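You operate a simulated robot arm through the tools that you are given. There is no shell and no other tool. Be economical: measure what you need, move in short steps, check, and stop when the job is done.

Carry out the task below with a simulated two-armed robot. There is one attempt and no reset: what you move stays moved.

JOB
Slide the thanks card into the card mailer and shut it in the post box.

Only the result counts: the job must be done as asked and must still hold three seconds after the hand-in. Knocking over, shifting, dropping, spilling or breaking anything else fails it.

ROBOT AND FRAMES
Two 7-joint arms with two-finger grippers on one trunk, hanging from a carriage that runs on a gantry, over the field with the corners [-254.8, 12.1], [-254.8, -115.9], [15.2, -115.9], [15.2, 12.1] (x, y) and turns from -5.672 to 6.336 rad about z. Base frame: it is fixed where the carriage stands at the start and does not move with it; the origin is on the floor, on the carriage's upright axis, x ahead of it, y to its left, z up. Lengths are in cm, angles in rad, forces in N, time in s.
The left shoulder is at the start at [4, 15.8, 110.2], the right one opposite. With the tool pointing down near the work surface each hand reaches from about 10 to 60 cm from the robot's upright axis, wherever it stands, measured 20 degrees to its own side. Places, roughly: card mailer [50, 0, 80]; lid of the post box [20, 10, 100]; post box [20, 0, 80]. Payload 1.96 kg a hand.
The tool frame of a hand sits at the grasp point between the pads (the TCP): z along the fingers, y along the line on which they close. The tips reach 2 cm beyond it. The gripper opens to 7.2 cm. The gripper's body begins 3.8 cm behind the TCP.
Orientation is that of the tool frame in the base frame, as a unit quaternion [w, x, y, z]. With the fingers straight down and closing along the base's y, the tool's x points along the base's -x, its y along +y and its z along -z.

CONTROLS
- The arms move only by the tool move_arm. It takes "left_increments", "right_increments" or both (then of equal length, played together; a hand with none holds still); each is a list of rows, each a list of 7 numbers: the shift along the tool's x, y, z in cm, then the turn, a rotation vector about the tool's x, y, z in rad, then the closure, from 0 (fully open) to 1 (shut). In form: [[dx, dy, dz, rx, ry, rz, gripper], ...]. A call has 1 to 8 rows; each row is the pose to reach, as a shift and turn from the pose commanded when the call began, along the tool's axes at that moment. Rows are played at 5 a second. More than 5 cm and 0.15 rad between two rows, or a gripper value outside its range, and nothing of the call is played. A pose out of reach is approached as far as the arm can. The call stops where the force on the tool passes 40 N (or 10 N more than at its start, if that is more) or the arm is blocked; 0.2 s more then pass. The fingers move at their own pace (about 4.5 cm/s each) and stop on an object; they squeeze with about 28 N. The grip force told is the motor's: it shows also when the fingers shut on nothing. Time passes only in rows, and 0.2 s behind the last, so rows that repeat a pose let the fingers close. The reply holds the time, the measured pose of the TCP, the force on the tool along the base axes, the opening and the grip force, in the units named above and with some noise, with the torque about the TCP (base axes, N m) and any sound that the robot's microphone picked up, and new pictures: "show" is both (left out), scene, wrist or none (wrist: the cameras of the hands that moved).
- Cameras (640 x 400 px; columns grow to the right, rows downward): "scene" is now at [20.99, 1.71, 144.85]; the picture's right is [0.14, -0.99, 0.00], its down [-0.92, -0.13, -0.36] and it looks along [0.36, 0.05, -0.93] (base axes); focal length 214 px, centre (320, 200). "left" rides on the left gripper at [7.1, -1.9, -8.2] in its tool frame; the picture's right is [0.26, 0.97, 0.00], its down [-0.67, 0.18, -0.72] and it looks along [-0.69, 0.19, 0.70] (tool axes); focal length 280 px, centre (320, 200). "right" rides on the right gripper at [7.1, 1.9, -8.2] in its tool frame; the picture's right is [-0.26, 0.97, 0.00], its down [-0.68, -0.18, -0.71] and it looks along [-0.69, -0.19, 0.70] (tool axes); focal length 280 px, centre (320, 200). There is no depth. A picture from a camera that has moved, and an enlarged one, comes with that camera's place and axes in the base frame and with its lens. The place of the scene camera against the robot may be out by one fixed shift of up to 1.8 cm in any direction.
- move_column(by): slides the trunk up (or, below 0, down) by that many cm; the arms and the scene camera ride with it, the base frame stays. It gives what a move gives, with no picture.
- drive_base(legs): drives the robot by 1 to 6 legs, each [ahead, left, turn to the left] in cm, cm and rad, along the robot's own axes; the way and the turn of a leg run together, so that a leg with both is an arc; at most 150 cm and 3.142 rad a leg. The arms and the cameras ride along, it lands a little off, and it stops where it bumps. It keeps to its track: a leg is cut to what the track allows. It gives what a move gives, and a new picture of the scene camera.
- turn_head(pan, tilt): turns the head with the scene camera to pan (to the left, within 1.501 rad either way) and tilt (down, from -0.506 to 1.204), counted from straight ahead of the robot. It gives what a move gives, and a new picture of the scene camera.
- zoom(camera, box): a new picture of the part [left, top, right, bottom] of that camera's present view, enlarged. The clock stands still meanwhile.
- finish_job(): hands the job in; it is judged then, once.

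Work in short steps. Places have to be worked out from the pictures, the camera data and where the tool is seen: move nearer, look again, correct. Check each grasp and each placing, and mend what went wrong. You have 120 turns and 260 pictures in all, those below and enlarged ones among them. Open the grippers and draw the arms clear of the work before you hand the job in, unless the task says otherwise; then end with one line.

The tools are called by a JSON object that holds its "fn" and its "kwargs". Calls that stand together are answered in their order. move_arm: Moves the arms, as the interface text tells. Its arguments: {"type":"object","properties":{"left_increments":{"type":"array","items":{"type":"array","items":{"type":"number"}}},"right_increments":{"type":"array","items":{"type":"array","items":{"type":"number"}}},"show":{"type":"string","enum":["both","scene","wrist","none"]}},"required":[]} The other tools are called the same way: move_column (by) slides the trunk up or down; drive_base (legs) drives the base; turn_head (pan, tilt) turns the head that bears the scene camera; zoom (camera, box) takes an enlarged picture of a part of a camera's view; finish_job () hands the job in.

At the start:

```text
time: 0.0
left_position: [40.99, 20.05, 122.03]
left_ee_rot: [0.0, 0.0, 1.0, 0.0]
left_wrist_force: [-0.1, 0.3, 0.8]
left_moment: [-0.02, 0.02, 0.0]
left_gripper_width: 7.2
left_grip_force: 0.0
right_position: [34.93, -11.48, 121.39]
right_ee_rot: [0.0, 0.0, 1.0, 0.0]
right_wrist_force: [-0.5, 0.1, 0.2]
right_moment: [-0.01, 0.01, 0.0]
right_gripper_width: 7.2
right_grip_force: 0.1
trunk travel left (down, up): [-42.5, 41.5]
robot x, y, heading: [-0.24, -0.06, 0.003]
head pan, tilt: [0.143, 1.201]
```

scene: 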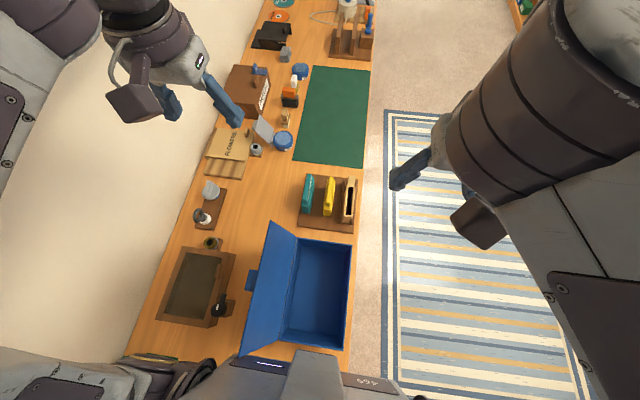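
right: 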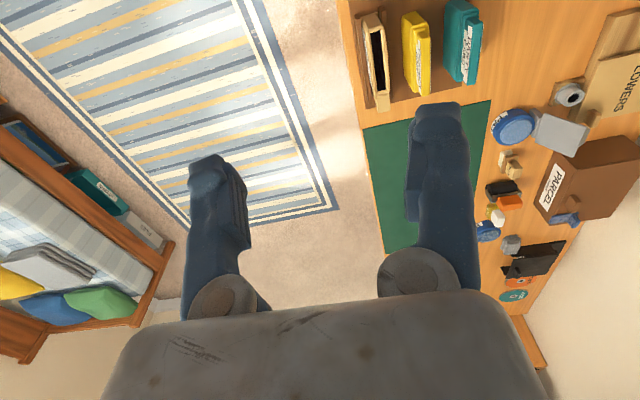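
left: 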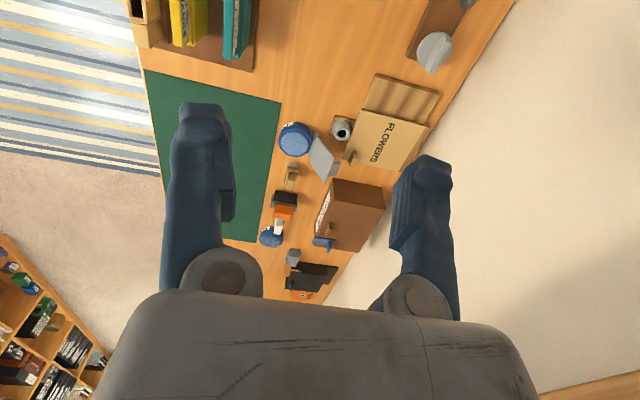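

The blue box with a raised lid looks like the post box, and the rack above it holds teal, yellow and cream items. I'll zoom in on both.

{"fn": "zoom", "kwargs": {"camera": "scene", "box": [280, 160, 376, 240]}}

{"fn": "zoom", "kwargs": {"camera": "right", "box": [340, 0, 500, 120]}}

{"fn": "zoom", "kwargs": {"camera": "scene", "box": [230, 200, 370, 370]}}

```text
5.00 times, centred on (328, 200) of scene
camera zoom: at [20.99, 1.71, 144.85], right [0.14, -0.99, 0.0], down [-0.92, -0.13, -0.36], along [0.36, 0.05, -0.93], focal length 1072 px, centre (280, 200)
```

zoom: 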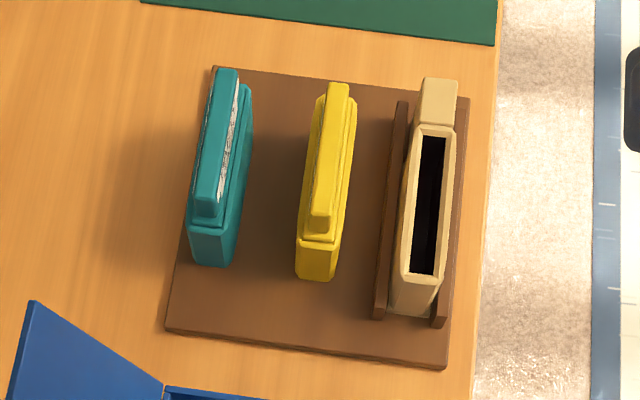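

```text
3.33 times, centred on (420, 60) of right
camera zoom: at [27.71, -9.71, 129.62], right [0.26, 0.97, 0.0], down [0.67, -0.18, 0.72], along [0.69, -0.19, -0.7], focal length 935 px, centre (-13, 667)
```

zoom: 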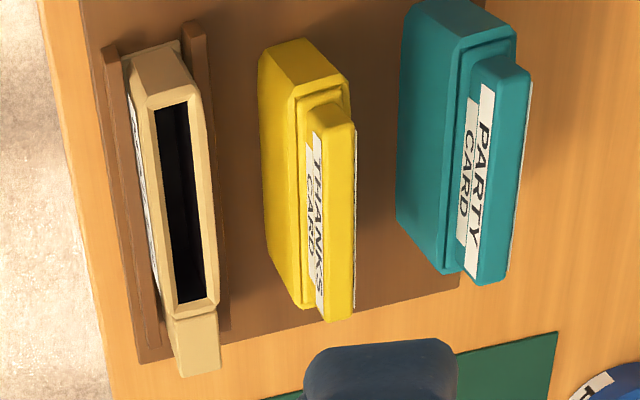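

```text
2.35 times, centred on (300, 285) of scene
camera zoom: at [20.99, 1.71, 144.85], right [0.14, -0.99, 0.0], down [-0.92, -0.13, -0.36], along [0.36, 0.05, -0.93], focal length 505 px, centre (367, 0)
```

zoom: 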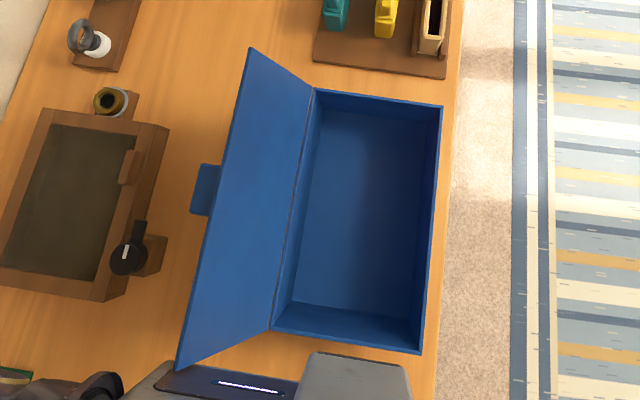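

The yellow item is the thanks card: it has a ridged top to grip. The cream sleeve with a slot is the mailer. I'll move the right hand back so its camera sees the rack clearly.

{"fn": "move_arm", "kwargs": {"right_increments": [[4, 2.5, 0, 0, 0, 0, 0], [8, 5, 0, 0, 0, 0, 0], [12, 8, 0, 0, 0, 0, 0], [12, 8, 0, 0, 0, 0, 0]], "show": "both"}}

```text
time: 0.5
left_position: [41.18, 19.81, 122.01]
left_ee_rot: [0.0, 0.0, 1.0, -0.001]
left_wrist_force: [0.1, -0.5, 1.4]
left_moment: [0.01, 0.02, 0.01]
left_gripper_width: 7.18
left_grip_force: 0.1
right_position: [32.57, -11.45, 122.85]
right_ee_rot: [0.011, 0.006, 1.0, 0.028]
right_wrist_force: [14.3, -4.5, -38.7]
right_moment: [-0.51, -1.38, -0.08]
right_gripper_width: 7.18
right_grip_force: 0.1
right hand out of reach, approached as far as the arm can: row 1, 2
trunk travel left (down, up): [-42.5, 41.5]
robot x, y, heading: [-0.0, 0.01, -0.002]
head pan, tilt: [0.143, 1.201]
stopped in row 2 (right hand): the force on the tool passed its limit at 113 N (the readings are from after the stop); the commanded pose is now the measured one
camera scene: at [21.01, 1.62, 144.85], right [0.14, -0.99, 0.0], down [-0.92, -0.13, -0.36], along [0.36, 0.05, -0.93], focal length 214 px, centre (320, 200)
camera right: at [25.28, -9.98, 131.0], right [0.27, 0.96, 0.06], down [0.66, -0.23, 0.72], along [0.7, -0.16, -0.69], focal length 280 px, centre (320, 200)
```

scene: 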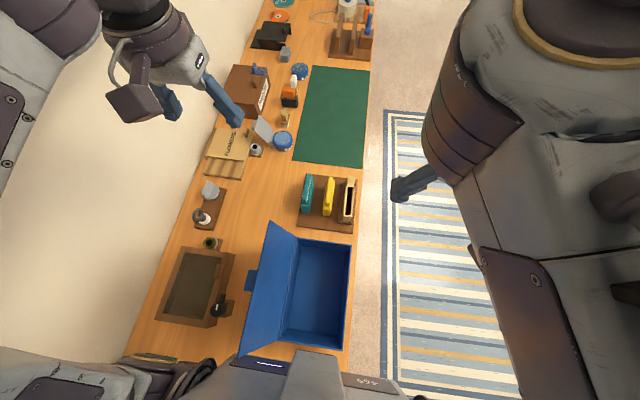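
right: 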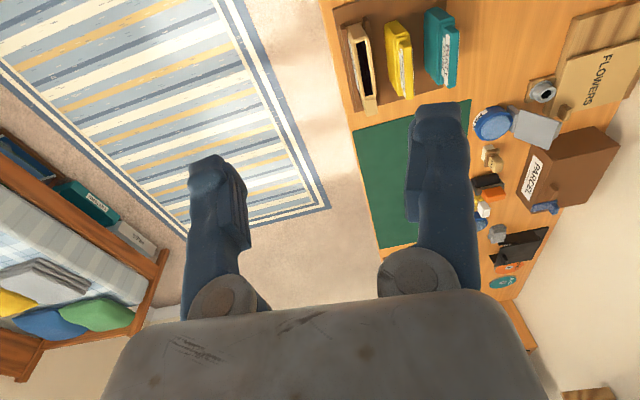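

That pose was out of reach, too close to the shoulder at this height. I'll go down over the open edge first, straightening the hand, then move in.

{"fn": "move_arm", "kwargs": {"right_increments": [[-1, 0, 4, 0.056, 0.022, -0.012, 0], [-1, 0, 8, 0.056, 0.022, -0.012, 0], [-1, 0, 12, 0.056, 0.022, -0.012, 0], [-1, 0, 16, 0.056, 0.022, -0.012, 0], [-1, 4, 16, 0.056, 0.022, -0.012, 0], [-1, 8, 16, 0.056, 0.022, -0.012, 0], [-1, 11, 16, 0.056, 0.022, -0.012, 0], [-1, 11, 16, 0.056, 0.022, -0.012, 0]], "show": "both"}}

```text
time: 2.3
left_position: [41.11, 20.01, 122.03]
left_ee_rot: [-0.001, 0.0, 1.0, 0.0]
left_wrist_force: [1.2, 0.6, 0.0]
left_moment: [0.0, 0.01, 0.02]
left_gripper_width: 7.2
left_grip_force: 0.0
right_position: [34.02, 0.87, 107.23]
right_ee_rot: [-0.002, -0.001, 1.0, -0.003]
right_wrist_force: [-0.5, -0.3, 0.6]
right_moment: [0.0, -0.02, -0.04]
right_gripper_width: 7.19
right_grip_force: 0.0
trunk travel left (down, up): [-42.5, 41.5]
robot x, y, heading: [-0.33, -0.17, 0.004]
head pan, tilt: [0.143, 1.201]
camera scene: at [20.99, 1.72, 144.85], right [0.14, -0.99, 0.0], down [-0.92, -0.13, -0.36], along [0.36, 0.05, -0.93], focal length 214 px, centre (320, 200)
camera right: at [26.8, 2.64, 115.43], right [0.26, 0.97, -0.01], down [0.68, -0.18, 0.71], along [0.69, -0.19, -0.7], focal length 280 px, centre (320, 200)
```

scene: 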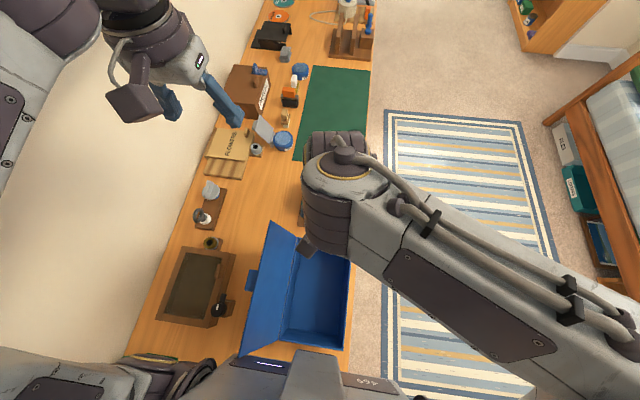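
right: 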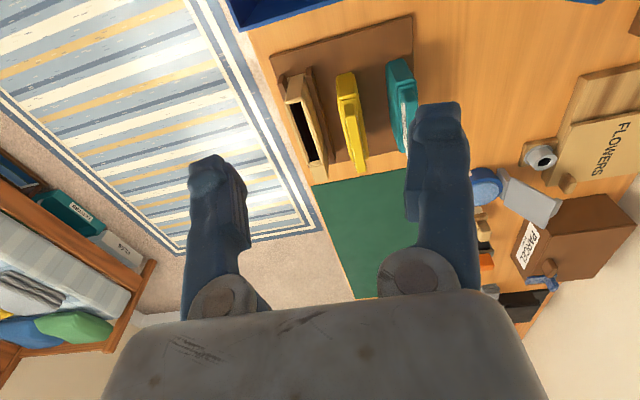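

Good view. I'll zoom in on it for stereo with the earlier right picture.

{"fn": "zoom", "kwargs": {"camera": "right", "box": [260, 10, 436, 120]}}

{"fn": "zoom", "kwargs": {"camera": "right", "box": [260, 90, 436, 200]}}

```text
3.64 times, centred on (348, 65) of right
camera zoom: at [26.8, 2.64, 115.43], right [0.26, 0.97, -0.01], down [0.68, -0.18, 0.71], along [0.69, -0.19, -0.7], focal length 1020 px, centre (218, 691)
```

zoom: 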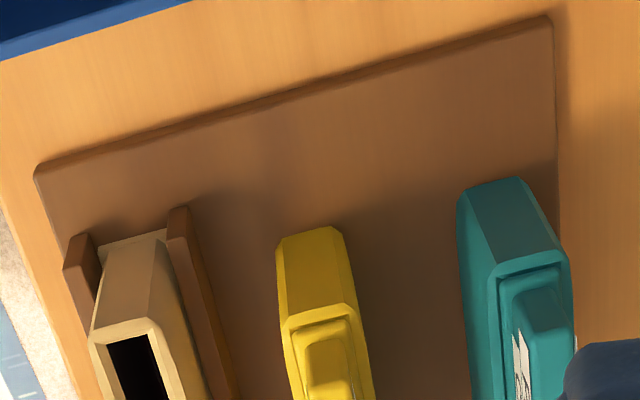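

```text
3.64 times, centred on (348, 145) of right
camera zoom: at [26.8, 2.64, 115.43], right [0.26, 0.97, -0.01], down [0.68, -0.18, 0.71], along [0.69, -0.19, -0.7], focal length 1020 px, centre (218, 400)
```

zoom: 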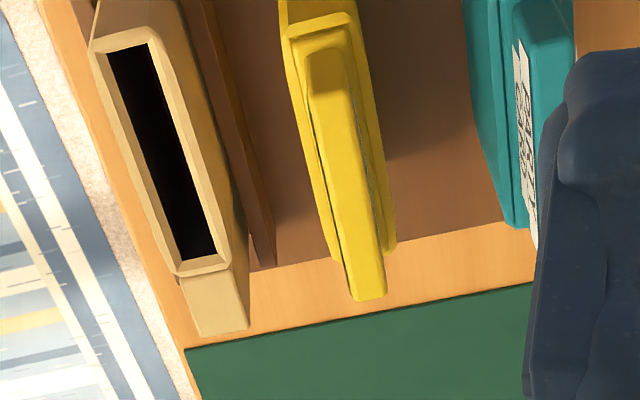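

From stereo, I estimate the card ridge top at x 43–52.5, y≈1.8, z≈85. The mailer slot is at x 42.2–51.3, y≈-4.75, rim z≈82. I'll hover above the card with the fingers partly open and look.

{"fn": "move_arm", "kwargs": {"right_increments": [[-4.5, 0.3, 0, 0, 0, 0, 0.4], [-9, 0.6, 0, 0, 0, 0, 0.4], [-13.6, 0.95, 0, 0, 0, 0, 0.4], [-13.6, 0.95, 4, 0, 0, 0, 0.4], [-13.6, 0.95, 8, 0, 0, 0, 0.4], [-13.6, 0.95, 13, 0, 0, 0, 0.4], [-13.6, 0.95, 13, 0, 0, 0, 0.4]], "show": "both"}}

```text
time: 3.9
left_position: [41.07, 19.93, 122.0]
left_ee_rot: [0.0, 0.0, 1.0, 0.0]
left_wrist_force: [-0.3, 0.6, -0.5]
left_moment: [0.0, 0.01, 0.02]
left_gripper_width: 7.21
left_grip_force: 0.1
right_position: [47.62, 1.58, 94.21]
right_ee_rot: [-0.001, -0.002, 1.0, -0.003]
right_wrist_force: [0.8, 0.0, -0.4]
right_moment: [-0.01, 0.01, -0.01]
right_gripper_width: 4.33
right_grip_force: 0.0
trunk travel left (down, up): [-42.5, 41.5]
robot x, y, heading: [-0.26, -0.48, -0.0]
head pan, tilt: [0.143, 1.201]
camera scene: at [21.0, 1.72, 144.85], right [0.14, -0.99, 0.0], down [-0.92, -0.13, -0.36], along [0.36, 0.05, -0.93], focal length 214 px, centre (320, 200)
camera right: at [40.46, 3.46, 102.4], right [0.26, 0.97, -0.01], down [0.68, -0.18, 0.71], along [0.69, -0.19, -0.7], focal length 280 px, centre (320, 200)
```

scene: 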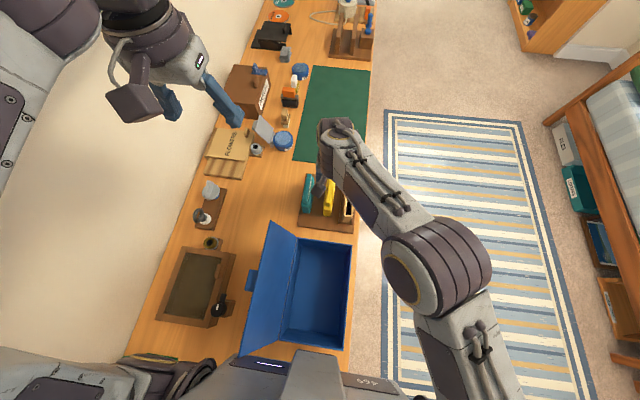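
right: 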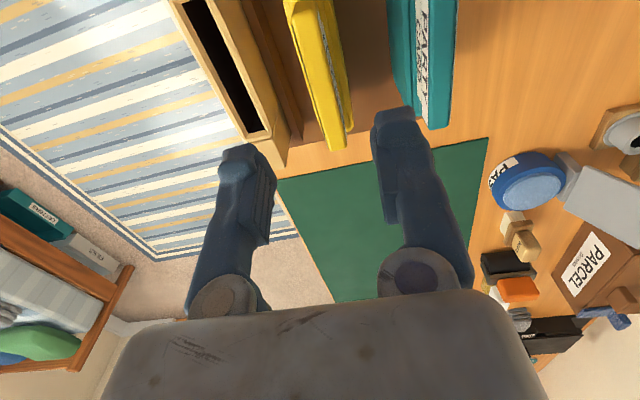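

The card's far end again solves to about (52.6, 1.6), matching. I'll zoom in on the card and slot for accuracy.

{"fn": "zoom", "kwargs": {"camera": "right", "box": [160, 0, 400, 160]}}

```text
2.50 times, centred on (280, 80) of right
camera zoom: at [40.46, 3.46, 102.4], right [0.26, 0.97, -0.01], down [0.68, -0.18, 0.71], along [0.69, -0.19, -0.7], focal length 701 px, centre (420, 500)
```

zoom: 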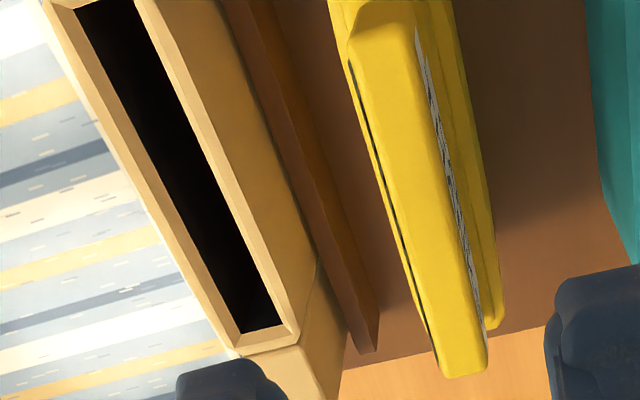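

The dark seam beside the ridge shows the card sitting in its own sleeve. I'll descend onto the ridge, TCP about (48.2, 1.65, 85.2), and look before closing.

{"fn": "move_arm", "kwargs": {"right_increments": [[-0.6, 0.05, 4, 0, 0, 0, 0.4], [-0.6, 0.05, 7, 0, 0, 0, 0.4], [-0.6, 0.05, 9, 0, 0, 0, 0.4], [-0.6, 0.05, 9, 0, 0, 0, 0.4]], "show": "wrist"}}

{"fn": "zoom", "kwargs": {"camera": "scene", "box": [280, 140, 376, 240]}}

```text
time: 4.9
left_position: [41.1, 19.93, 122.01]
left_ee_rot: [-0.001, 0.0, 1.0, 0.0]
left_wrist_force: [-0.1, 0.0, -0.7]
left_moment: [-0.01, 0.0, -0.03]
left_gripper_width: 7.18
left_grip_force: 0.0
right_position: [47.49, 0.98, 85.25]
right_ee_rot: [-0.001, -0.001, 1.0, -0.004]
right_wrist_force: [0.5, -0.2, 0.0]
right_moment: [0.01, 0.01, 0.0]
right_gripper_width: 4.33
right_grip_force: 0.1
right hand out of reach, approached as far as the arm can: row 1, 2, 3, 4
trunk travel left (down, up): [-42.5, 41.5]
robot x, y, heading: [-0.42, 0.01, -0.003]
head pan, tilt: [0.143, 1.201]
camera right: at [40.26, 2.95, 93.41], right [0.26, 0.97, -0.01], down [0.68, -0.18, 0.71], along [0.69, -0.19, -0.7], focal length 280 px, centre (320, 200)
```

right: 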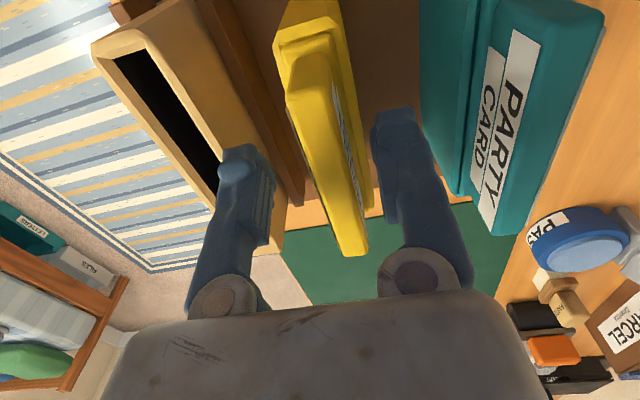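

```text
4.00 times, centred on (328, 190) of scene
camera zoom: at [21.0, 1.72, 144.85], right [0.14, -0.99, 0.0], down [-0.92, -0.13, -0.36], along [0.36, 0.05, -0.93], focal length 858 px, centre (288, 240)
```

zoom: 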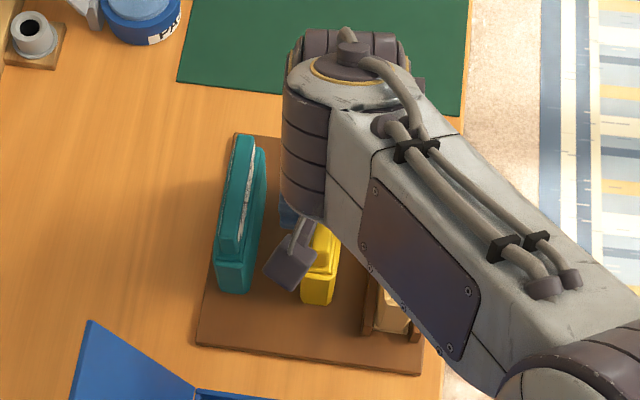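

The pose is just out of reach by under 1 cm. Gripping the card a bit nearer (x≈46.5) is enough, so I shift there.

{"fn": "move_arm", "kwargs": {"right_increments": [[1.7, 0, 0, 0, 0, 0, 0.4], [1.7, 0, 0, 0, 0, 0, 0.4]], "show": "wrist"}}

```text
time: 5.5
left_position: [41.02, 19.93, 122.0]
left_ee_rot: [-0.001, -0.001, 1.0, 0.0]
left_wrist_force: [-0.6, 0.2, -0.3]
left_moment: [0.02, 0.0, 0.02]
left_gripper_width: 7.2
left_grip_force: 0.2
right_position: [45.73, 1.03, 85.12]
right_ee_rot: [-0.001, -0.001, 1.0, -0.004]
right_wrist_force: [-0.4, 0.8, -0.2]
right_moment: [-0.03, 0.02, -0.01]
right_gripper_width: 4.32
right_grip_force: 0.0
trunk travel left (down, up): [-42.5, 41.5]
robot x, y, heading: [-0.27, -0.04, -0.003]
head pan, tilt: [0.143, 1.201]
camera right: at [38.56, 2.95, 93.45], right [0.26, 0.97, -0.01], down [0.68, -0.18, 0.71], along [0.69, -0.19, -0.7], focal length 280 px, centre (320, 200)
```

right: 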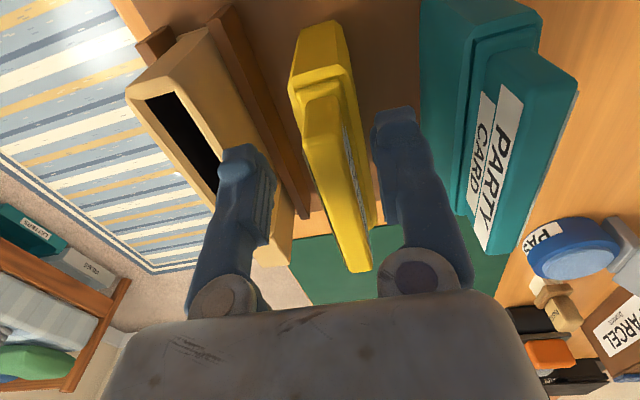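

The commanded pose had become the clamped one. Card centre is y≈1.7, so I shift to (46.4, 1.7) and close.

{"fn": "move_arm", "kwargs": {"right_increments": [[-0.7, 0.65, 0, 0, 0, 0, 0.4], [-0.7, 0.65, 0, 0, 0, 0, 0.4], [-0.7, 0.65, 0, 0, 0, 0, 0.7], [-0.7, 0.65, 0, 0, 0, 0, 1], [-0.7, 0.65, 0, 0, 0, 0, 1], [-0.7, 0.65, 0, 0, 0, 0, 1], [-0.7, 0.65, 0, 0, 0, 0, 1]], "show": "wrist"}}

```text
time: 7.1
left_position: [41.01, 19.97, 122.07]
left_ee_rot: [-0.001, 0.0, 1.0, 0.0]
left_wrist_force: [0.4, -0.2, 0.1]
left_moment: [0.02, 0.05, 0.01]
left_gripper_width: 7.21
left_grip_force: 0.1
right_position: [46.46, 1.73, 85.23]
right_ee_rot: [-0.002, -0.001, 1.0, -0.004]
right_wrist_force: [0.1, 0.0, -0.1]
right_moment: [0.0, -0.01, 0.02]
right_gripper_width: 1.23
right_grip_force: 28.5
trunk travel left (down, up): [-42.5, 41.5]
robot x, y, heading: [-0.23, -0.05, 0.001]
head pan, tilt: [0.143, 1.201]
camera right: at [39.27, 3.6, 93.41], right [0.26, 0.97, -0.01], down [0.68, -0.18, 0.71], along [0.69, -0.19, -0.7], focal length 280 px, centre (320, 200)
```

right: 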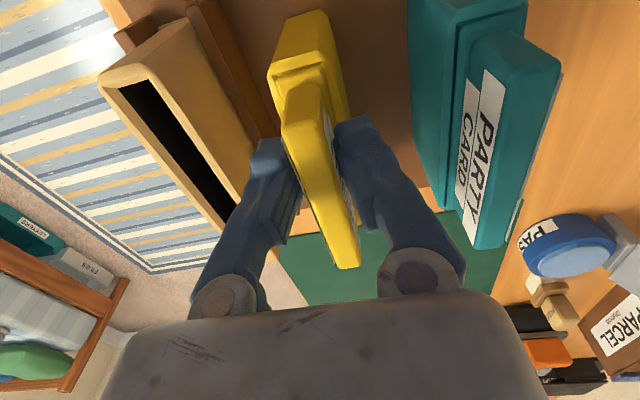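

It's gripped at 1.23 cm thickness. I lift gently by 3 cm to see whether the card comes out of its sleeve.

{"fn": "move_arm", "kwargs": {"right_increments": [[0, 0, -1, 0, 0, 0, 1], [0, 0, -2, 0, 0, 0, 1], [0, 0, -3, 0, 0, 0, 1], [0, 0, -3, 0, 0, 0, 1]], "show": "wrist"}}

```text
time: 8.1
left_position: [41.03, 20.02, 122.05]
left_ee_rot: [0.0, -0.001, 1.0, 0.0]
left_wrist_force: [-0.3, 0.2, 0.2]
left_moment: [-0.03, 0.0, -0.02]
left_gripper_width: 7.23
left_grip_force: 0.1
right_position: [46.53, 1.72, 88.16]
right_ee_rot: [-0.002, -0.001, 1.0, -0.002]
right_wrist_force: [-0.2, -0.1, -0.4]
right_moment: [0.03, -0.01, 0.01]
right_gripper_width: 1.24
right_grip_force: 27.8
trunk travel left (down, up): [-42.5, 41.5]
robot x, y, heading: [-0.05, -0.04, 0.004]
head pan, tilt: [0.143, 1.201]
camera right: at [39.27, 3.6, 96.45], right [0.26, 0.97, -0.01], down [0.68, -0.18, 0.71], along [0.69, -0.19, -0.7], focal length 280 px, centre (320, 200)
```

right: 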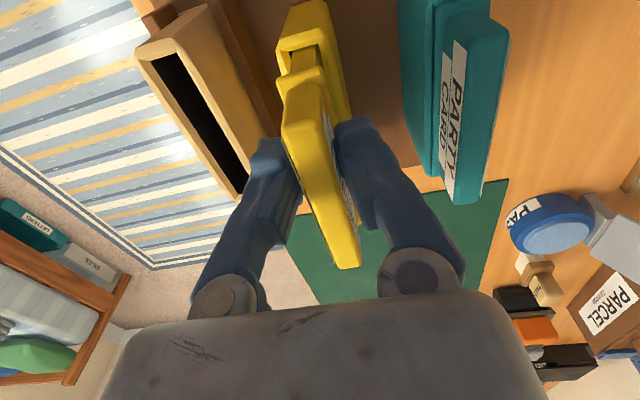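

The card slides up and the sleeve stays. I lift further until it clears.

{"fn": "move_arm", "kwargs": {"right_increments": [[0, 0, -2, 0, 0, 0, 1], [0, 0, -4, 0, 0, 0, 1], [0, 0, -6, 0, 0, 0, 1], [0, 0, -8, 0, 0, 0, 1], [0, 0, -8, 0, 0, 0, 1]], "show": "both"}}

```text
time: 9.3
left_position: [40.93, 19.88, 121.99]
left_ee_rot: [0.0, 0.0, 1.0, 0.0]
left_wrist_force: [0.6, -1.1, 0.0]
left_moment: [0.03, 0.02, 0.02]
left_gripper_width: 7.19
left_grip_force: 0.1
right_position: [46.55, 1.72, 96.31]
right_ee_rot: [-0.001, -0.001, 1.0, -0.003]
right_wrist_force: [0.2, 0.3, -1.6]
right_moment: [-0.01, 0.01, 0.03]
right_gripper_width: 1.24
right_grip_force: 27.7
trunk travel left (down, up): [-42.5, 41.5]
robot x, y, heading: [-0.14, -0.16, 0.0]
head pan, tilt: [0.143, 1.201]
camera scene: at [20.99, 1.73, 144.84], right [0.14, -0.99, 0.0], down [-0.92, -0.13, -0.36], along [0.36, 0.05, -0.93], focal length 214 px, centre (320, 200)
camera right: at [39.26, 3.63, 104.53], right [0.26, 0.97, -0.01], down [0.68, -0.18, 0.71], along [0.69, -0.19, -0.7], focal length 280 px, centre (320, 200)
```

scene: 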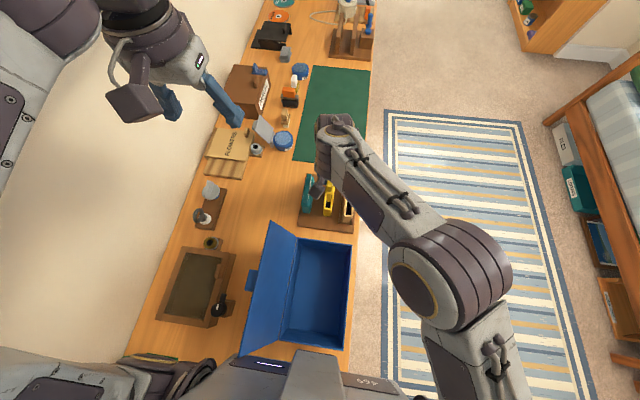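
right: 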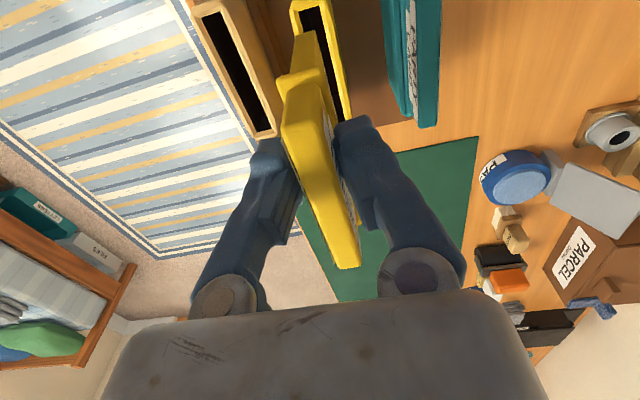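

The sleeve's slot is now visible. I zoom in to see whether the card's bottom is clear.

{"fn": "zoom", "kwargs": {"camera": "right", "box": [190, 0, 390, 140]}}

```text
2.86 times, centred on (290, 70) of right
camera zoom: at [39.26, 3.63, 104.53], right [0.26, 0.97, -0.01], down [0.68, -0.18, 0.71], along [0.69, -0.19, -0.7], focal length 801 px, centre (406, 571)
```

zoom: 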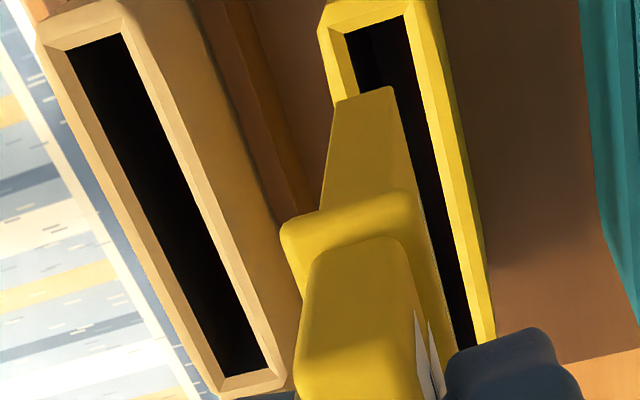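

Both slots are clearly visible. With the rims at z≈82, the mailer slot is offset from the card's slot by about (-1.4, -6.6) and turned about +0.02 rad. I'll move the card over it and look.

{"fn": "move_arm", "kwargs": {"right_increments": [[0, 0, -3, 0, 0, 0, 1], [0.7, -3.3, -3, -0.006, -0.002, -0.018, 1], [1.45, -6.6, -3, -0.006, -0.002, -0.018, 1], [1.45, -6.6, -3, -0.006, -0.002, -0.018, 1], [1.45, -6.6, -3, -0.006, -0.002, -0.018, 1]], "show": "wrist"}}

{"fn": "zoom", "kwargs": {"camera": "right", "box": [220, 0, 420, 140]}}

```text
time: 10.5
left_position: [41.05, 20.07, 121.92]
left_ee_rot: [0.0, 0.0, 1.0, 0.0]
left_wrist_force: [0.1, -0.5, -0.4]
left_moment: [-0.02, 0.02, 0.0]
left_gripper_width: 7.2
left_grip_force: 0.0
right_position: [45.13, -4.88, 99.25]
right_ee_rot: [0.0, -0.011, 1.0, -0.001]
right_wrist_force: [-0.4, 0.9, 0.6]
right_moment: [-0.02, -0.01, 0.02]
right_gripper_width: 1.24
right_grip_force: 28.1
trunk travel left (down, up): [-42.5, 41.5]
robot x, y, heading: [0.14, 0.29, 0.002]
head pan, tilt: [0.143, 1.201]
camera right: at [37.81, -3.19, 107.46], right [0.24, 0.97, 0.0], down [0.68, -0.17, 0.71], along [0.69, -0.17, -0.7], focal length 280 px, centre (320, 200)
```

right: 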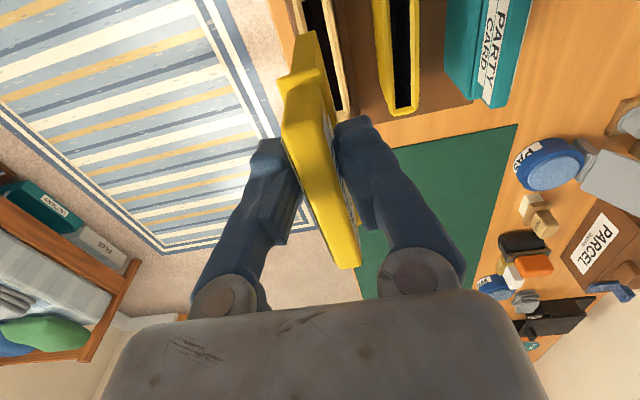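

```text
2.86 times, centred on (320, 70) of right
camera zoom: at [37.81, -3.19, 107.46], right [0.24, 0.97, 0.0], down [0.68, -0.17, 0.71], along [0.69, -0.17, -0.7], focal length 801 px, centre (320, 571)
```

zoom: 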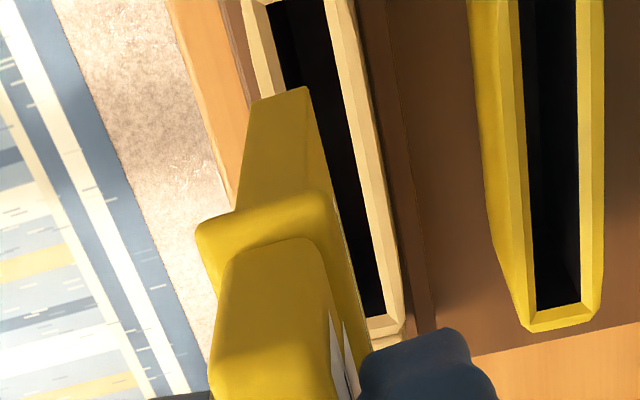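

The card lines up with the slot (centre y≈-4.88). I descend until its bottom is just above the rim, then recheck.

{"fn": "move_arm", "kwargs": {"right_increments": [[0, 0, 2.5, 0, 0, 0.008, 1], [0, 0, 4.7, 0, 0, 0.008, 1], [0, 0, 4.7, 0, 0, 0.008, 1]], "show": "wrist"}}

{"fn": "zoom", "kwargs": {"camera": "right", "box": [220, 0, 420, 140]}}

```text
time: 11.3
left_position: [41.11, 20.0, 122.02]
left_ee_rot: [0.0, -0.001, 1.0, 0.001]
left_wrist_force: [0.3, 0.4, 1.1]
left_moment: [0.02, 0.01, -0.03]
left_gripper_width: 7.21
left_grip_force: 0.1
right_position: [45.03, -4.98, 94.43]
right_ee_rot: [-0.001, -0.006, 1.0, -0.001]
right_wrist_force: [-0.2, 0.4, -0.6]
right_moment: [0.01, 0.03, 0.02]
right_gripper_width: 1.26
right_grip_force: 28.2
trunk travel left (down, up): [-42.5, 41.5]
robot x, y, heading: [0.11, 0.11, -0.005]
head pan, tilt: [0.143, 1.201]
camera right: at [37.79, -3.04, 102.71], right [0.25, 0.97, 0.0], down [0.68, -0.17, 0.71], along [0.69, -0.18, -0.7], focal length 280 px, centre (320, 200)
```

right: 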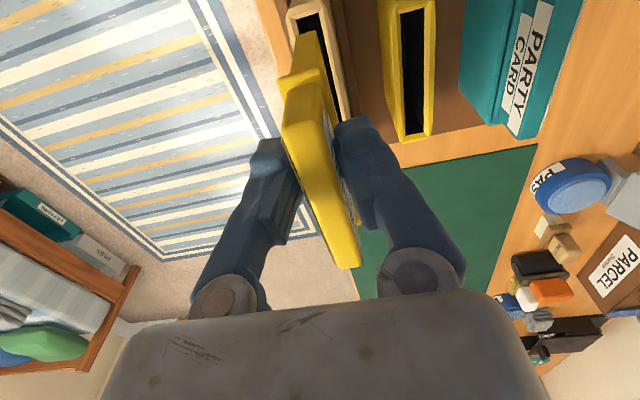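

```text
2.86 times, centred on (320, 70) of right
camera zoom: at [37.79, -3.04, 102.71], right [0.25, 0.97, 0.0], down [0.68, -0.17, 0.71], along [0.69, -0.18, -0.7], focal length 801 px, centre (320, 571)
```

zoom: 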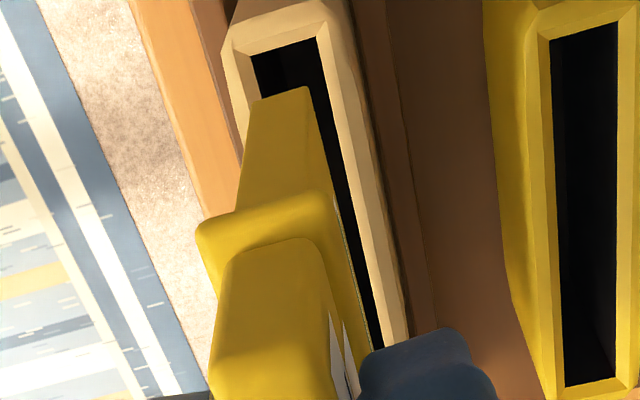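

The card's lower edge appears about 0.15–0.2 cm too far to -y relative to the slot. I shift +0.15 and look again slightly lower.

{"fn": "move_arm", "kwargs": {"right_increments": [[0, 0.17, 0, 0, 0, 0, 1], [0, 0.17, 0.7, 0, 0, 0, 1], [0, 0.17, 0.7, 0, 0, 0, 1]], "show": "none"}}

{"fn": "zoom", "kwargs": {"camera": "right", "box": [260, 0, 380, 80]}}

```text
time: 12.1
left_position: [41.06, 19.97, 121.97]
left_ee_rot: [0.0, 0.0, 1.0, 0.001]
left_wrist_force: [-1.2, -0.2, 0.0]
left_moment: [-0.04, 0.02, -0.02]
left_gripper_width: 7.2
left_grip_force: 0.1
right_position: [44.97, -4.66, 93.8]
right_ee_rot: [-0.001, -0.006, 1.0, -0.002]
right_wrist_force: [-0.3, 0.5, -0.1]
right_moment: [-0.03, 0.05, -0.01]
right_gripper_width: 1.27
right_grip_force: 27.7
trunk travel left (down, up): [-42.5, 41.5]
robot x, y, heading: [-0.36, -0.25, -0.001]
head pan, tilt: [0.143, 1.201]
```

```text
5.00 times, centred on (320, 40) of right
camera zoom: at [37.83, -2.85, 102.04], right [0.25, 0.97, 0.0], down [0.68, -0.17, 0.71], along [0.69, -0.18, -0.7], focal length 1402 px, centre (320, 1000)
```

zoom: 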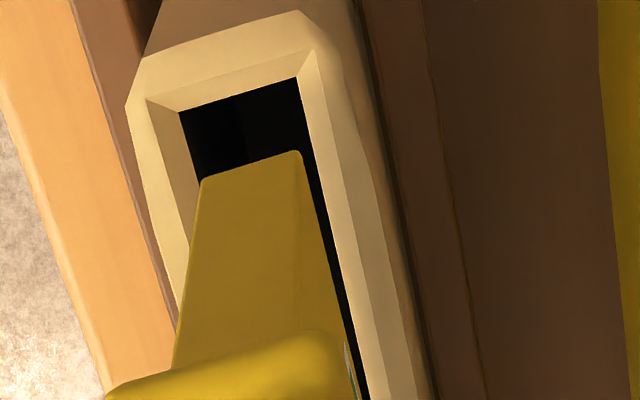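

The rim is funnelled and the card is now centred within a millimetre. I descend 3 cm into the slot, watching the force.

{"fn": "move_arm", "kwargs": {"right_increments": [[0, 0, 1, 0, 0, 0, 1], [0, 0, 2, 0, 0, 0, 1], [0, 0, 3, 0, 0, 0, 1], [0, 0, 3, 0, 0, 0, 1]], "show": "none"}}

{"fn": "zoom", "kwargs": {"camera": "right", "box": [220, 0, 420, 140]}}

```text
time: 13.1
left_position: [41.04, 19.97, 121.94]
left_ee_rot: [-0.001, 0.001, 1.0, 0.001]
left_wrist_force: [-0.2, 0.3, 0.2]
left_moment: [0.0, -0.02, 0.02]
left_gripper_width: 7.2
left_grip_force: 0.0
right_position: [45.08, -4.66, 90.8]
right_ee_rot: [-0.001, -0.005, 1.0, -0.001]
right_wrist_force: [0.6, 0.0, -0.9]
right_moment: [0.05, -0.02, -0.01]
right_gripper_width: 1.24
right_grip_force: 27.7
trunk travel left (down, up): [-42.5, 41.5]
robot x, y, heading: [0.11, 0.11, -0.001]
head pan, tilt: [0.143, 1.201]
```

```text
2.86 times, centred on (320, 70) of right
camera zoom: at [37.76, -2.87, 99.04], right [0.25, 0.97, 0.0], down [0.68, -0.17, 0.71], along [0.69, -0.18, -0.7], focal length 801 px, centre (320, 571)
```

zoom: 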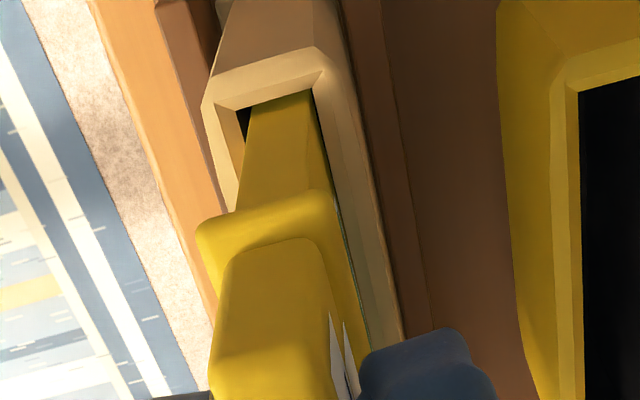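

It entered freely, with no force. I continue down.

{"fn": "move_arm", "kwargs": {"right_increments": [[0, -0.05, 1, 0, 0, 0, 1], [0, -0.05, 2, 0, 0, 0, 1], [0, -0.05, 3, 0, 0, 0, 1], [0, -0.05, 4, 0, 0, 0, 1], [0, -0.05, 4, 0, 0, 0, 1]], "show": "none"}}

{"fn": "zoom", "kwargs": {"camera": "right", "box": [180, 0, 420, 160]}}

```text
time: 14.3
left_position: [41.08, 20.03, 121.77]
left_ee_rot: [0.0, 0.0, 1.0, 0.001]
left_wrist_force: [-0.2, 0.4, 0.4]
left_moment: [0.0, -0.01, -0.02]
left_gripper_width: 7.2
left_grip_force: 0.0
right_position: [44.97, -4.88, 86.82]
right_ee_rot: [-0.001, -0.006, 1.0, -0.001]
right_wrist_force: [-0.6, -0.2, -0.2]
right_moment: [-0.02, -0.01, 0.0]
right_gripper_width: 1.25
right_grip_force: 28.1
trunk travel left (down, up): [-42.5, 41.5]
robot x, y, heading: [-0.16, 0.21, -0.003]
head pan, tilt: [0.143, 1.201]
```

```text
2.50 times, centred on (300, 80) of right
camera zoom: at [37.78, -2.96, 95.08], right [0.25, 0.97, 0.0], down [0.68, -0.17, 0.71], along [0.69, -0.18, -0.7], focal length 701 px, centre (370, 500)
```

zoom: 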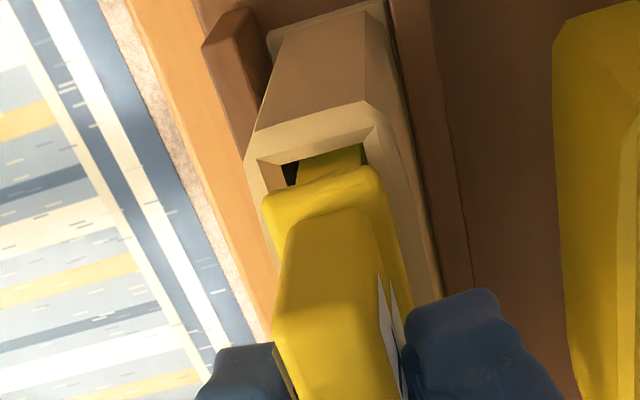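

About 1.5 cm remains. I lower until contact.

{"fn": "move_arm", "kwargs": {"right_increments": [[0, 0, 0.8, 0, 0, 0, 1], [0, 0, 1.3, 0, 0, 0, 1], [0, 0, 1.7, 0, 0, 0, 1], [0, 0, 1.7, 0, 0, 0, 1]], "show": "none"}}

{"fn": "zoom", "kwargs": {"camera": "right", "box": [180, 0, 420, 160]}}

```text
time: 15.3
left_position: [41.15, 19.96, 121.94]
left_ee_rot: [0.001, 0.0, 1.0, 0.0]
left_wrist_force: [-0.5, 0.2, -1.2]
left_moment: [0.04, 0.01, 0.0]
left_gripper_width: 7.2
left_grip_force: 0.1
right_position: [45.14, -4.79, 85.22]
right_ee_rot: [0.002, -0.006, 1.0, -0.001]
right_wrist_force: [-5.8, -1.3, 32.7]
right_moment: [-0.02, 0.05, -0.01]
right_gripper_width: 1.26
right_grip_force: 27.9
trunk travel left (down, up): [-42.5, 41.5]
robot x, y, heading: [-0.2, -0.19, 0.001]
head pan, tilt: [0.143, 1.201]
```

```text
2.50 times, centred on (300, 80) of right
camera zoom: at [37.94, -3.03, 93.49], right [0.25, 0.97, 0.0], down [0.68, -0.17, 0.72], along [0.69, -0.18, -0.7], focal length 701 px, centre (370, 500)
```

zoom: 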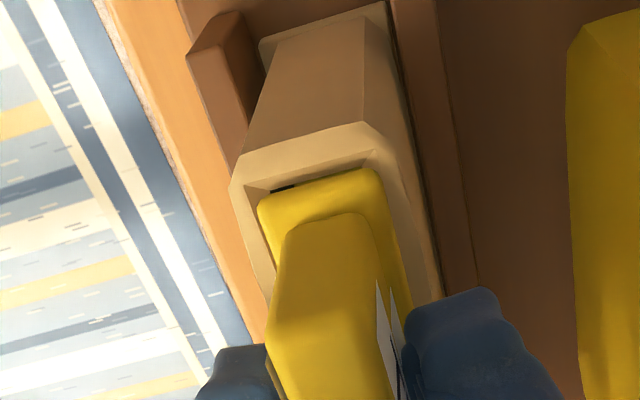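

Contact comes at exactly the same height as in the original sleeve (85.2), so the card is seated. I release and rise.

{"fn": "move_arm", "kwargs": {"right_increments": [[0, 0, -0.3, 0, 0, 0, 1], [0, 0, -0.3, 0, 0, 0, 0.5], [0, 0, -0.3, 0, 0, 0, 0.4], [0, 0, -0.3, 0, 0, 0, 0.4], [0, 0, -3, 0, 0, 0, 0.4], [0, 0, -7, 0, 0, 0, 0.4], [3, 0, -11, 0, 0, 0, 0.4], [3, 0, -11, 0, 0, 0, 0.4]], "show": "wrist"}}

{"fn": "zoom", "kwargs": {"camera": "right", "box": [200, 0, 440, 160]}}

```text
time: 17.1
left_position: [41.01, 19.96, 122.06]
left_ee_rot: [0.0, 0.0, 1.0, 0.0]
left_wrist_force: [0.4, 0.0, 0.3]
left_moment: [0.0, -0.02, -0.01]
left_gripper_width: 7.21
left_grip_force: 0.1
right_position: [42.0, -4.96, 96.34]
right_ee_rot: [-0.001, -0.006, 1.0, -0.001]
right_wrist_force: [0.8, -0.2, 0.3]
right_moment: [0.0, 0.02, 0.01]
right_gripper_width: 4.29
right_grip_force: 0.1
trunk travel left (down, up): [-42.5, 41.5]
robot x, y, heading: [-0.03, 0.12, 0.001]
head pan, tilt: [0.143, 1.201]
camera right: at [34.75, -3.09, 104.49], right [0.25, 0.97, 0.0], down [0.68, -0.17, 0.71], along [0.69, -0.18, -0.7], focal length 280 px, centre (320, 200)
```

right: 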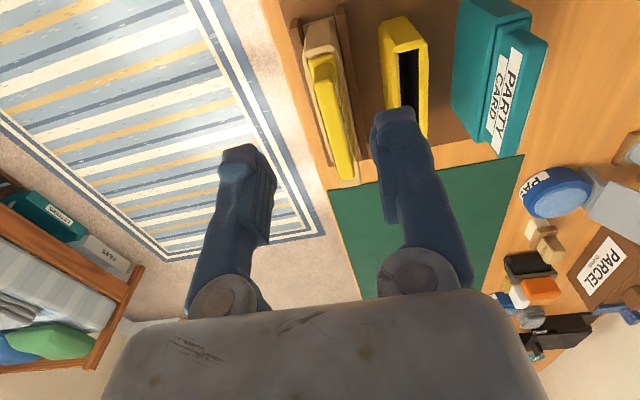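

```text
2.50 times, centred on (320, 80) of right
camera zoom: at [34.75, -3.09, 104.49], right [0.25, 0.97, 0.0], down [0.68, -0.17, 0.71], along [0.69, -0.18, -0.7], focal length 701 px, centre (320, 500)
```

zoom: 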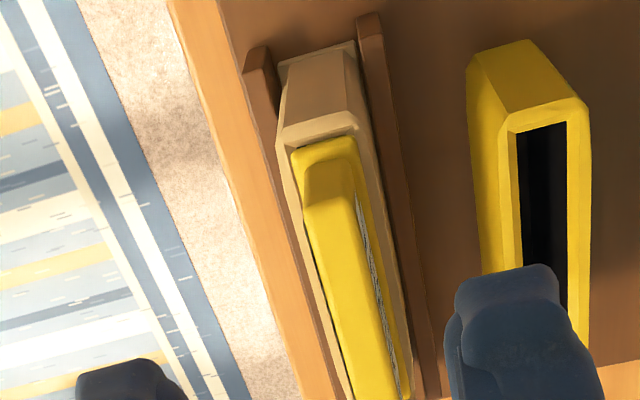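

The card is fully in the mailer. Next I grip the mailer body just under its rim with the card's handle between the fingers. I hover first and look.

{"fn": "move_arm", "kwargs": {"right_increments": [[-4.8, 0.1, 0, 0, 0, 0, 0.35], [-4.8, 0.1, 4, 0, 0, 0, 0.35], [-4.8, 0.1, 8, 0, 0, 0, 0.35], [-4.8, 0.1, 8, 0, 0, 0, 0.35]], "show": "wrist"}}

```text
time: 18.1
left_position: [41.1, 19.87, 121.98]
left_ee_rot: [0.0, 0.001, 1.0, 0.0]
left_wrist_force: [0.4, 0.3, 0.0]
left_moment: [0.0, 0.0, 0.01]
left_gripper_width: 7.19
left_grip_force: 0.1
right_position: [46.87, -4.6, 88.31]
right_ee_rot: [-0.001, -0.007, 1.0, -0.001]
right_wrist_force: [-0.7, 0.3, -0.1]
right_moment: [0.0, 0.02, -0.03]
right_gripper_width: 4.68
right_grip_force: 0.0
trunk travel left (down, up): [-42.5, 41.5]
robot x, y, heading: [0.09, -0.59, 0.003]
head pan, tilt: [0.143, 1.201]
camera right: at [39.63, -2.8, 96.45], right [0.25, 0.97, 0.0], down [0.68, -0.17, 0.71], along [0.69, -0.18, -0.7], focal length 280 px, centre (320, 200)
```

right: 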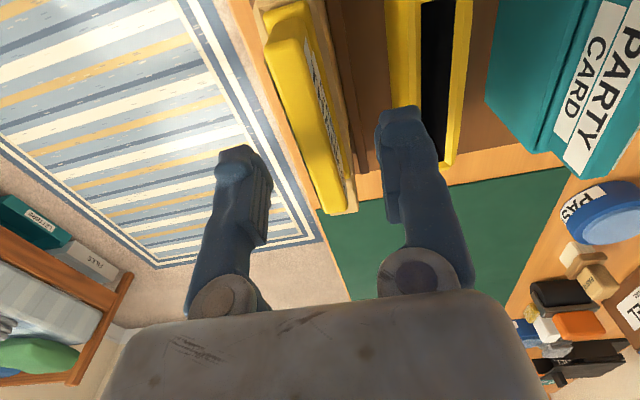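

I descend around the card handle to z≈82 in guarded steps.

{"fn": "move_arm", "kwargs": {"right_increments": [[0, -0.13, 2, 0, 0, 0, 0.35], [0, -0.13, 4, 0, 0, 0, 0.35], [0, -0.13, 5, 0, 0, 0, 0.35], [0, -0.13, 5.7, 0, 0, 0, 0.35], [0, -0.13, 6.3, 0, 0, 0, 0.35], [0, -0.13, 6.3, 0, 0, 0, 0.35]], "show": "wrist"}}

```text
time: 19.5
left_position: [40.95, 19.99, 122.03]
left_ee_rot: [0.001, 0.001, 1.0, 0.0]
left_wrist_force: [0.5, -0.6, 0.4]
left_moment: [-0.02, 0.01, -0.01]
left_gripper_width: 7.21
left_grip_force: 0.1
right_position: [46.71, -4.75, 81.78]
right_ee_rot: [0.0, -0.007, 1.0, 0.0]
right_wrist_force: [0.6, -1.0, 0.6]
right_moment: [0.0, 0.03, 0.0]
right_gripper_width: 4.68
right_grip_force: 0.0
trunk travel left (down, up): [-42.5, 41.5]
robot x, y, heading: [-0.39, 0.2, -0.002]
head pan, tilt: [0.143, 1.201]
camera right: at [39.58, -2.93, 90.12], right [0.25, 0.97, 0.0], down [0.68, -0.17, 0.71], along [0.69, -0.18, -0.7], focal length 280 px, centre (320, 200)
```

right: 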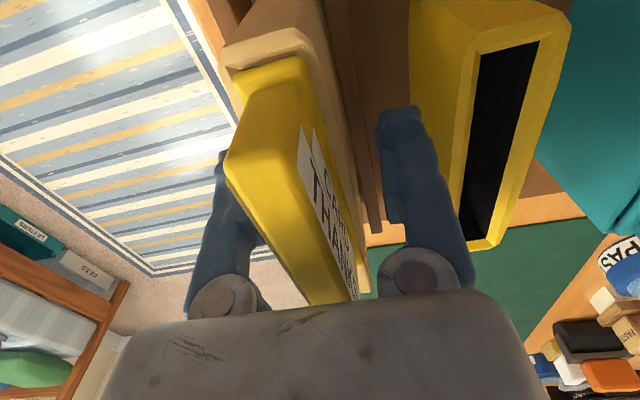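

No contact with the palm. I close on the mailer body.

{"fn": "move_arm", "kwargs": {"right_increments": [[0, 0, 0, 0, 0, 0, 0.5], [0, 0, 0, 0, 0, 0, 0.7], [0, 0, 0, 0, 0, 0, 1], [0, 0, 0, 0, 0, 0, 1], [0, 0, 0, 0, 0, 0, 1]], "show": "wrist"}}

```text
time: 20.7
left_position: [41.06, 19.99, 122.01]
left_ee_rot: [0.0, 0.0, 1.0, 0.001]
left_wrist_force: [0.2, 0.7, -0.2]
left_moment: [0.01, 0.02, 0.01]
left_gripper_width: 7.22
left_grip_force: 0.1
right_position: [46.81, -4.79, 81.91]
right_ee_rot: [-0.001, -0.007, 1.0, -0.002]
right_wrist_force: [0.1, -0.2, -0.2]
right_moment: [-0.01, -0.01, 0.02]
right_gripper_width: 2.74
right_grip_force: 28.4
trunk travel left (down, up): [-42.5, 41.5]
robot x, y, heading: [-0.14, 0.13, 0.001]
head pan, tilt: [0.143, 1.201]
camera right: at [39.58, -2.93, 90.12], right [0.25, 0.97, 0.0], down [0.68, -0.17, 0.71], along [0.69, -0.18, -0.7], focal length 280 px, centre (320, 200)
```

right: 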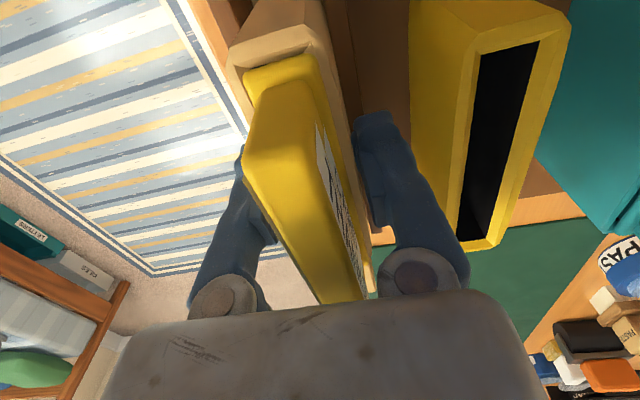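

Gripped at 2.74 cm. I lift straight up out of the rails.

{"fn": "move_arm", "kwargs": {"right_increments": [[0, 0, -1, 0, 0, 0, 1], [0, 0, -2, 0, 0, 0, 1], [0, 0, -4, 0, 0, 0, 1], [0, 0, -6, 0, 0, 0, 1], [0, 0, -9, 0, 0, 0, 1], [0, 0, -12, 0, 0, 0, 1], [0, 0, -15, 0, 0, 0, 1], [0, 0, -15, 0, 0, 0, 1]], "show": "both"}}

```text
time: 22.5
left_position: [40.96, 19.93, 121.95]
left_ee_rot: [0.0, 0.0, 1.0, 0.0]
left_wrist_force: [-0.2, -0.1, 0.7]
left_moment: [-0.01, -0.01, 0.0]
left_gripper_width: 7.19
left_grip_force: 0.1
right_position: [46.72, -4.67, 96.89]
right_ee_rot: [-0.001, -0.006, 1.0, 0.0]
right_wrist_force: [0.1, -0.1, -0.4]
right_moment: [-0.01, 0.01, 0.0]
right_gripper_width: 2.78
right_grip_force: 28.5
trunk travel left (down, up): [-42.5, 41.5]
robot x, y, heading: [0.14, 0.37, -0.001]
head pan, tilt: [0.143, 1.201]
camera scene: at [20.99, 1.73, 144.84], right [0.14, -0.99, 0.0], down [-0.92, -0.13, -0.36], along [0.36, 0.05, -0.93], focal length 214 px, centre (320, 200)
camera right: at [39.59, -2.96, 105.1], right [0.25, 0.97, 0.0], down [0.68, -0.17, 0.71], along [0.69, -0.18, -0.7], focal length 280 px, centre (320, 200)
```

scene: 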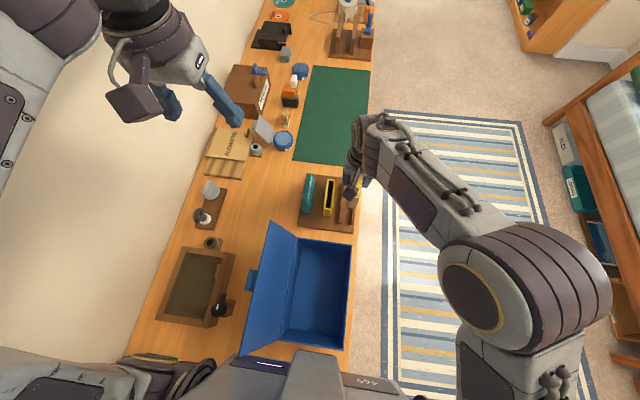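
right: 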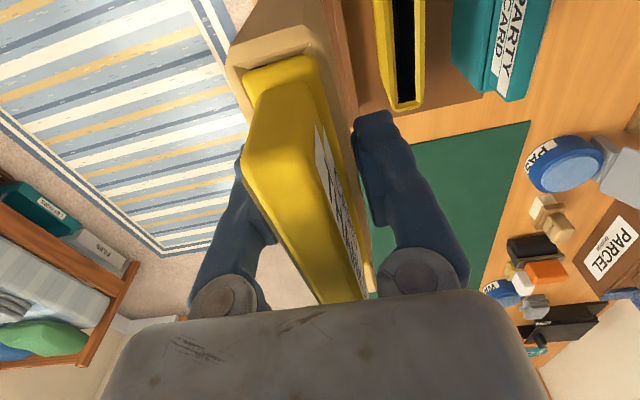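

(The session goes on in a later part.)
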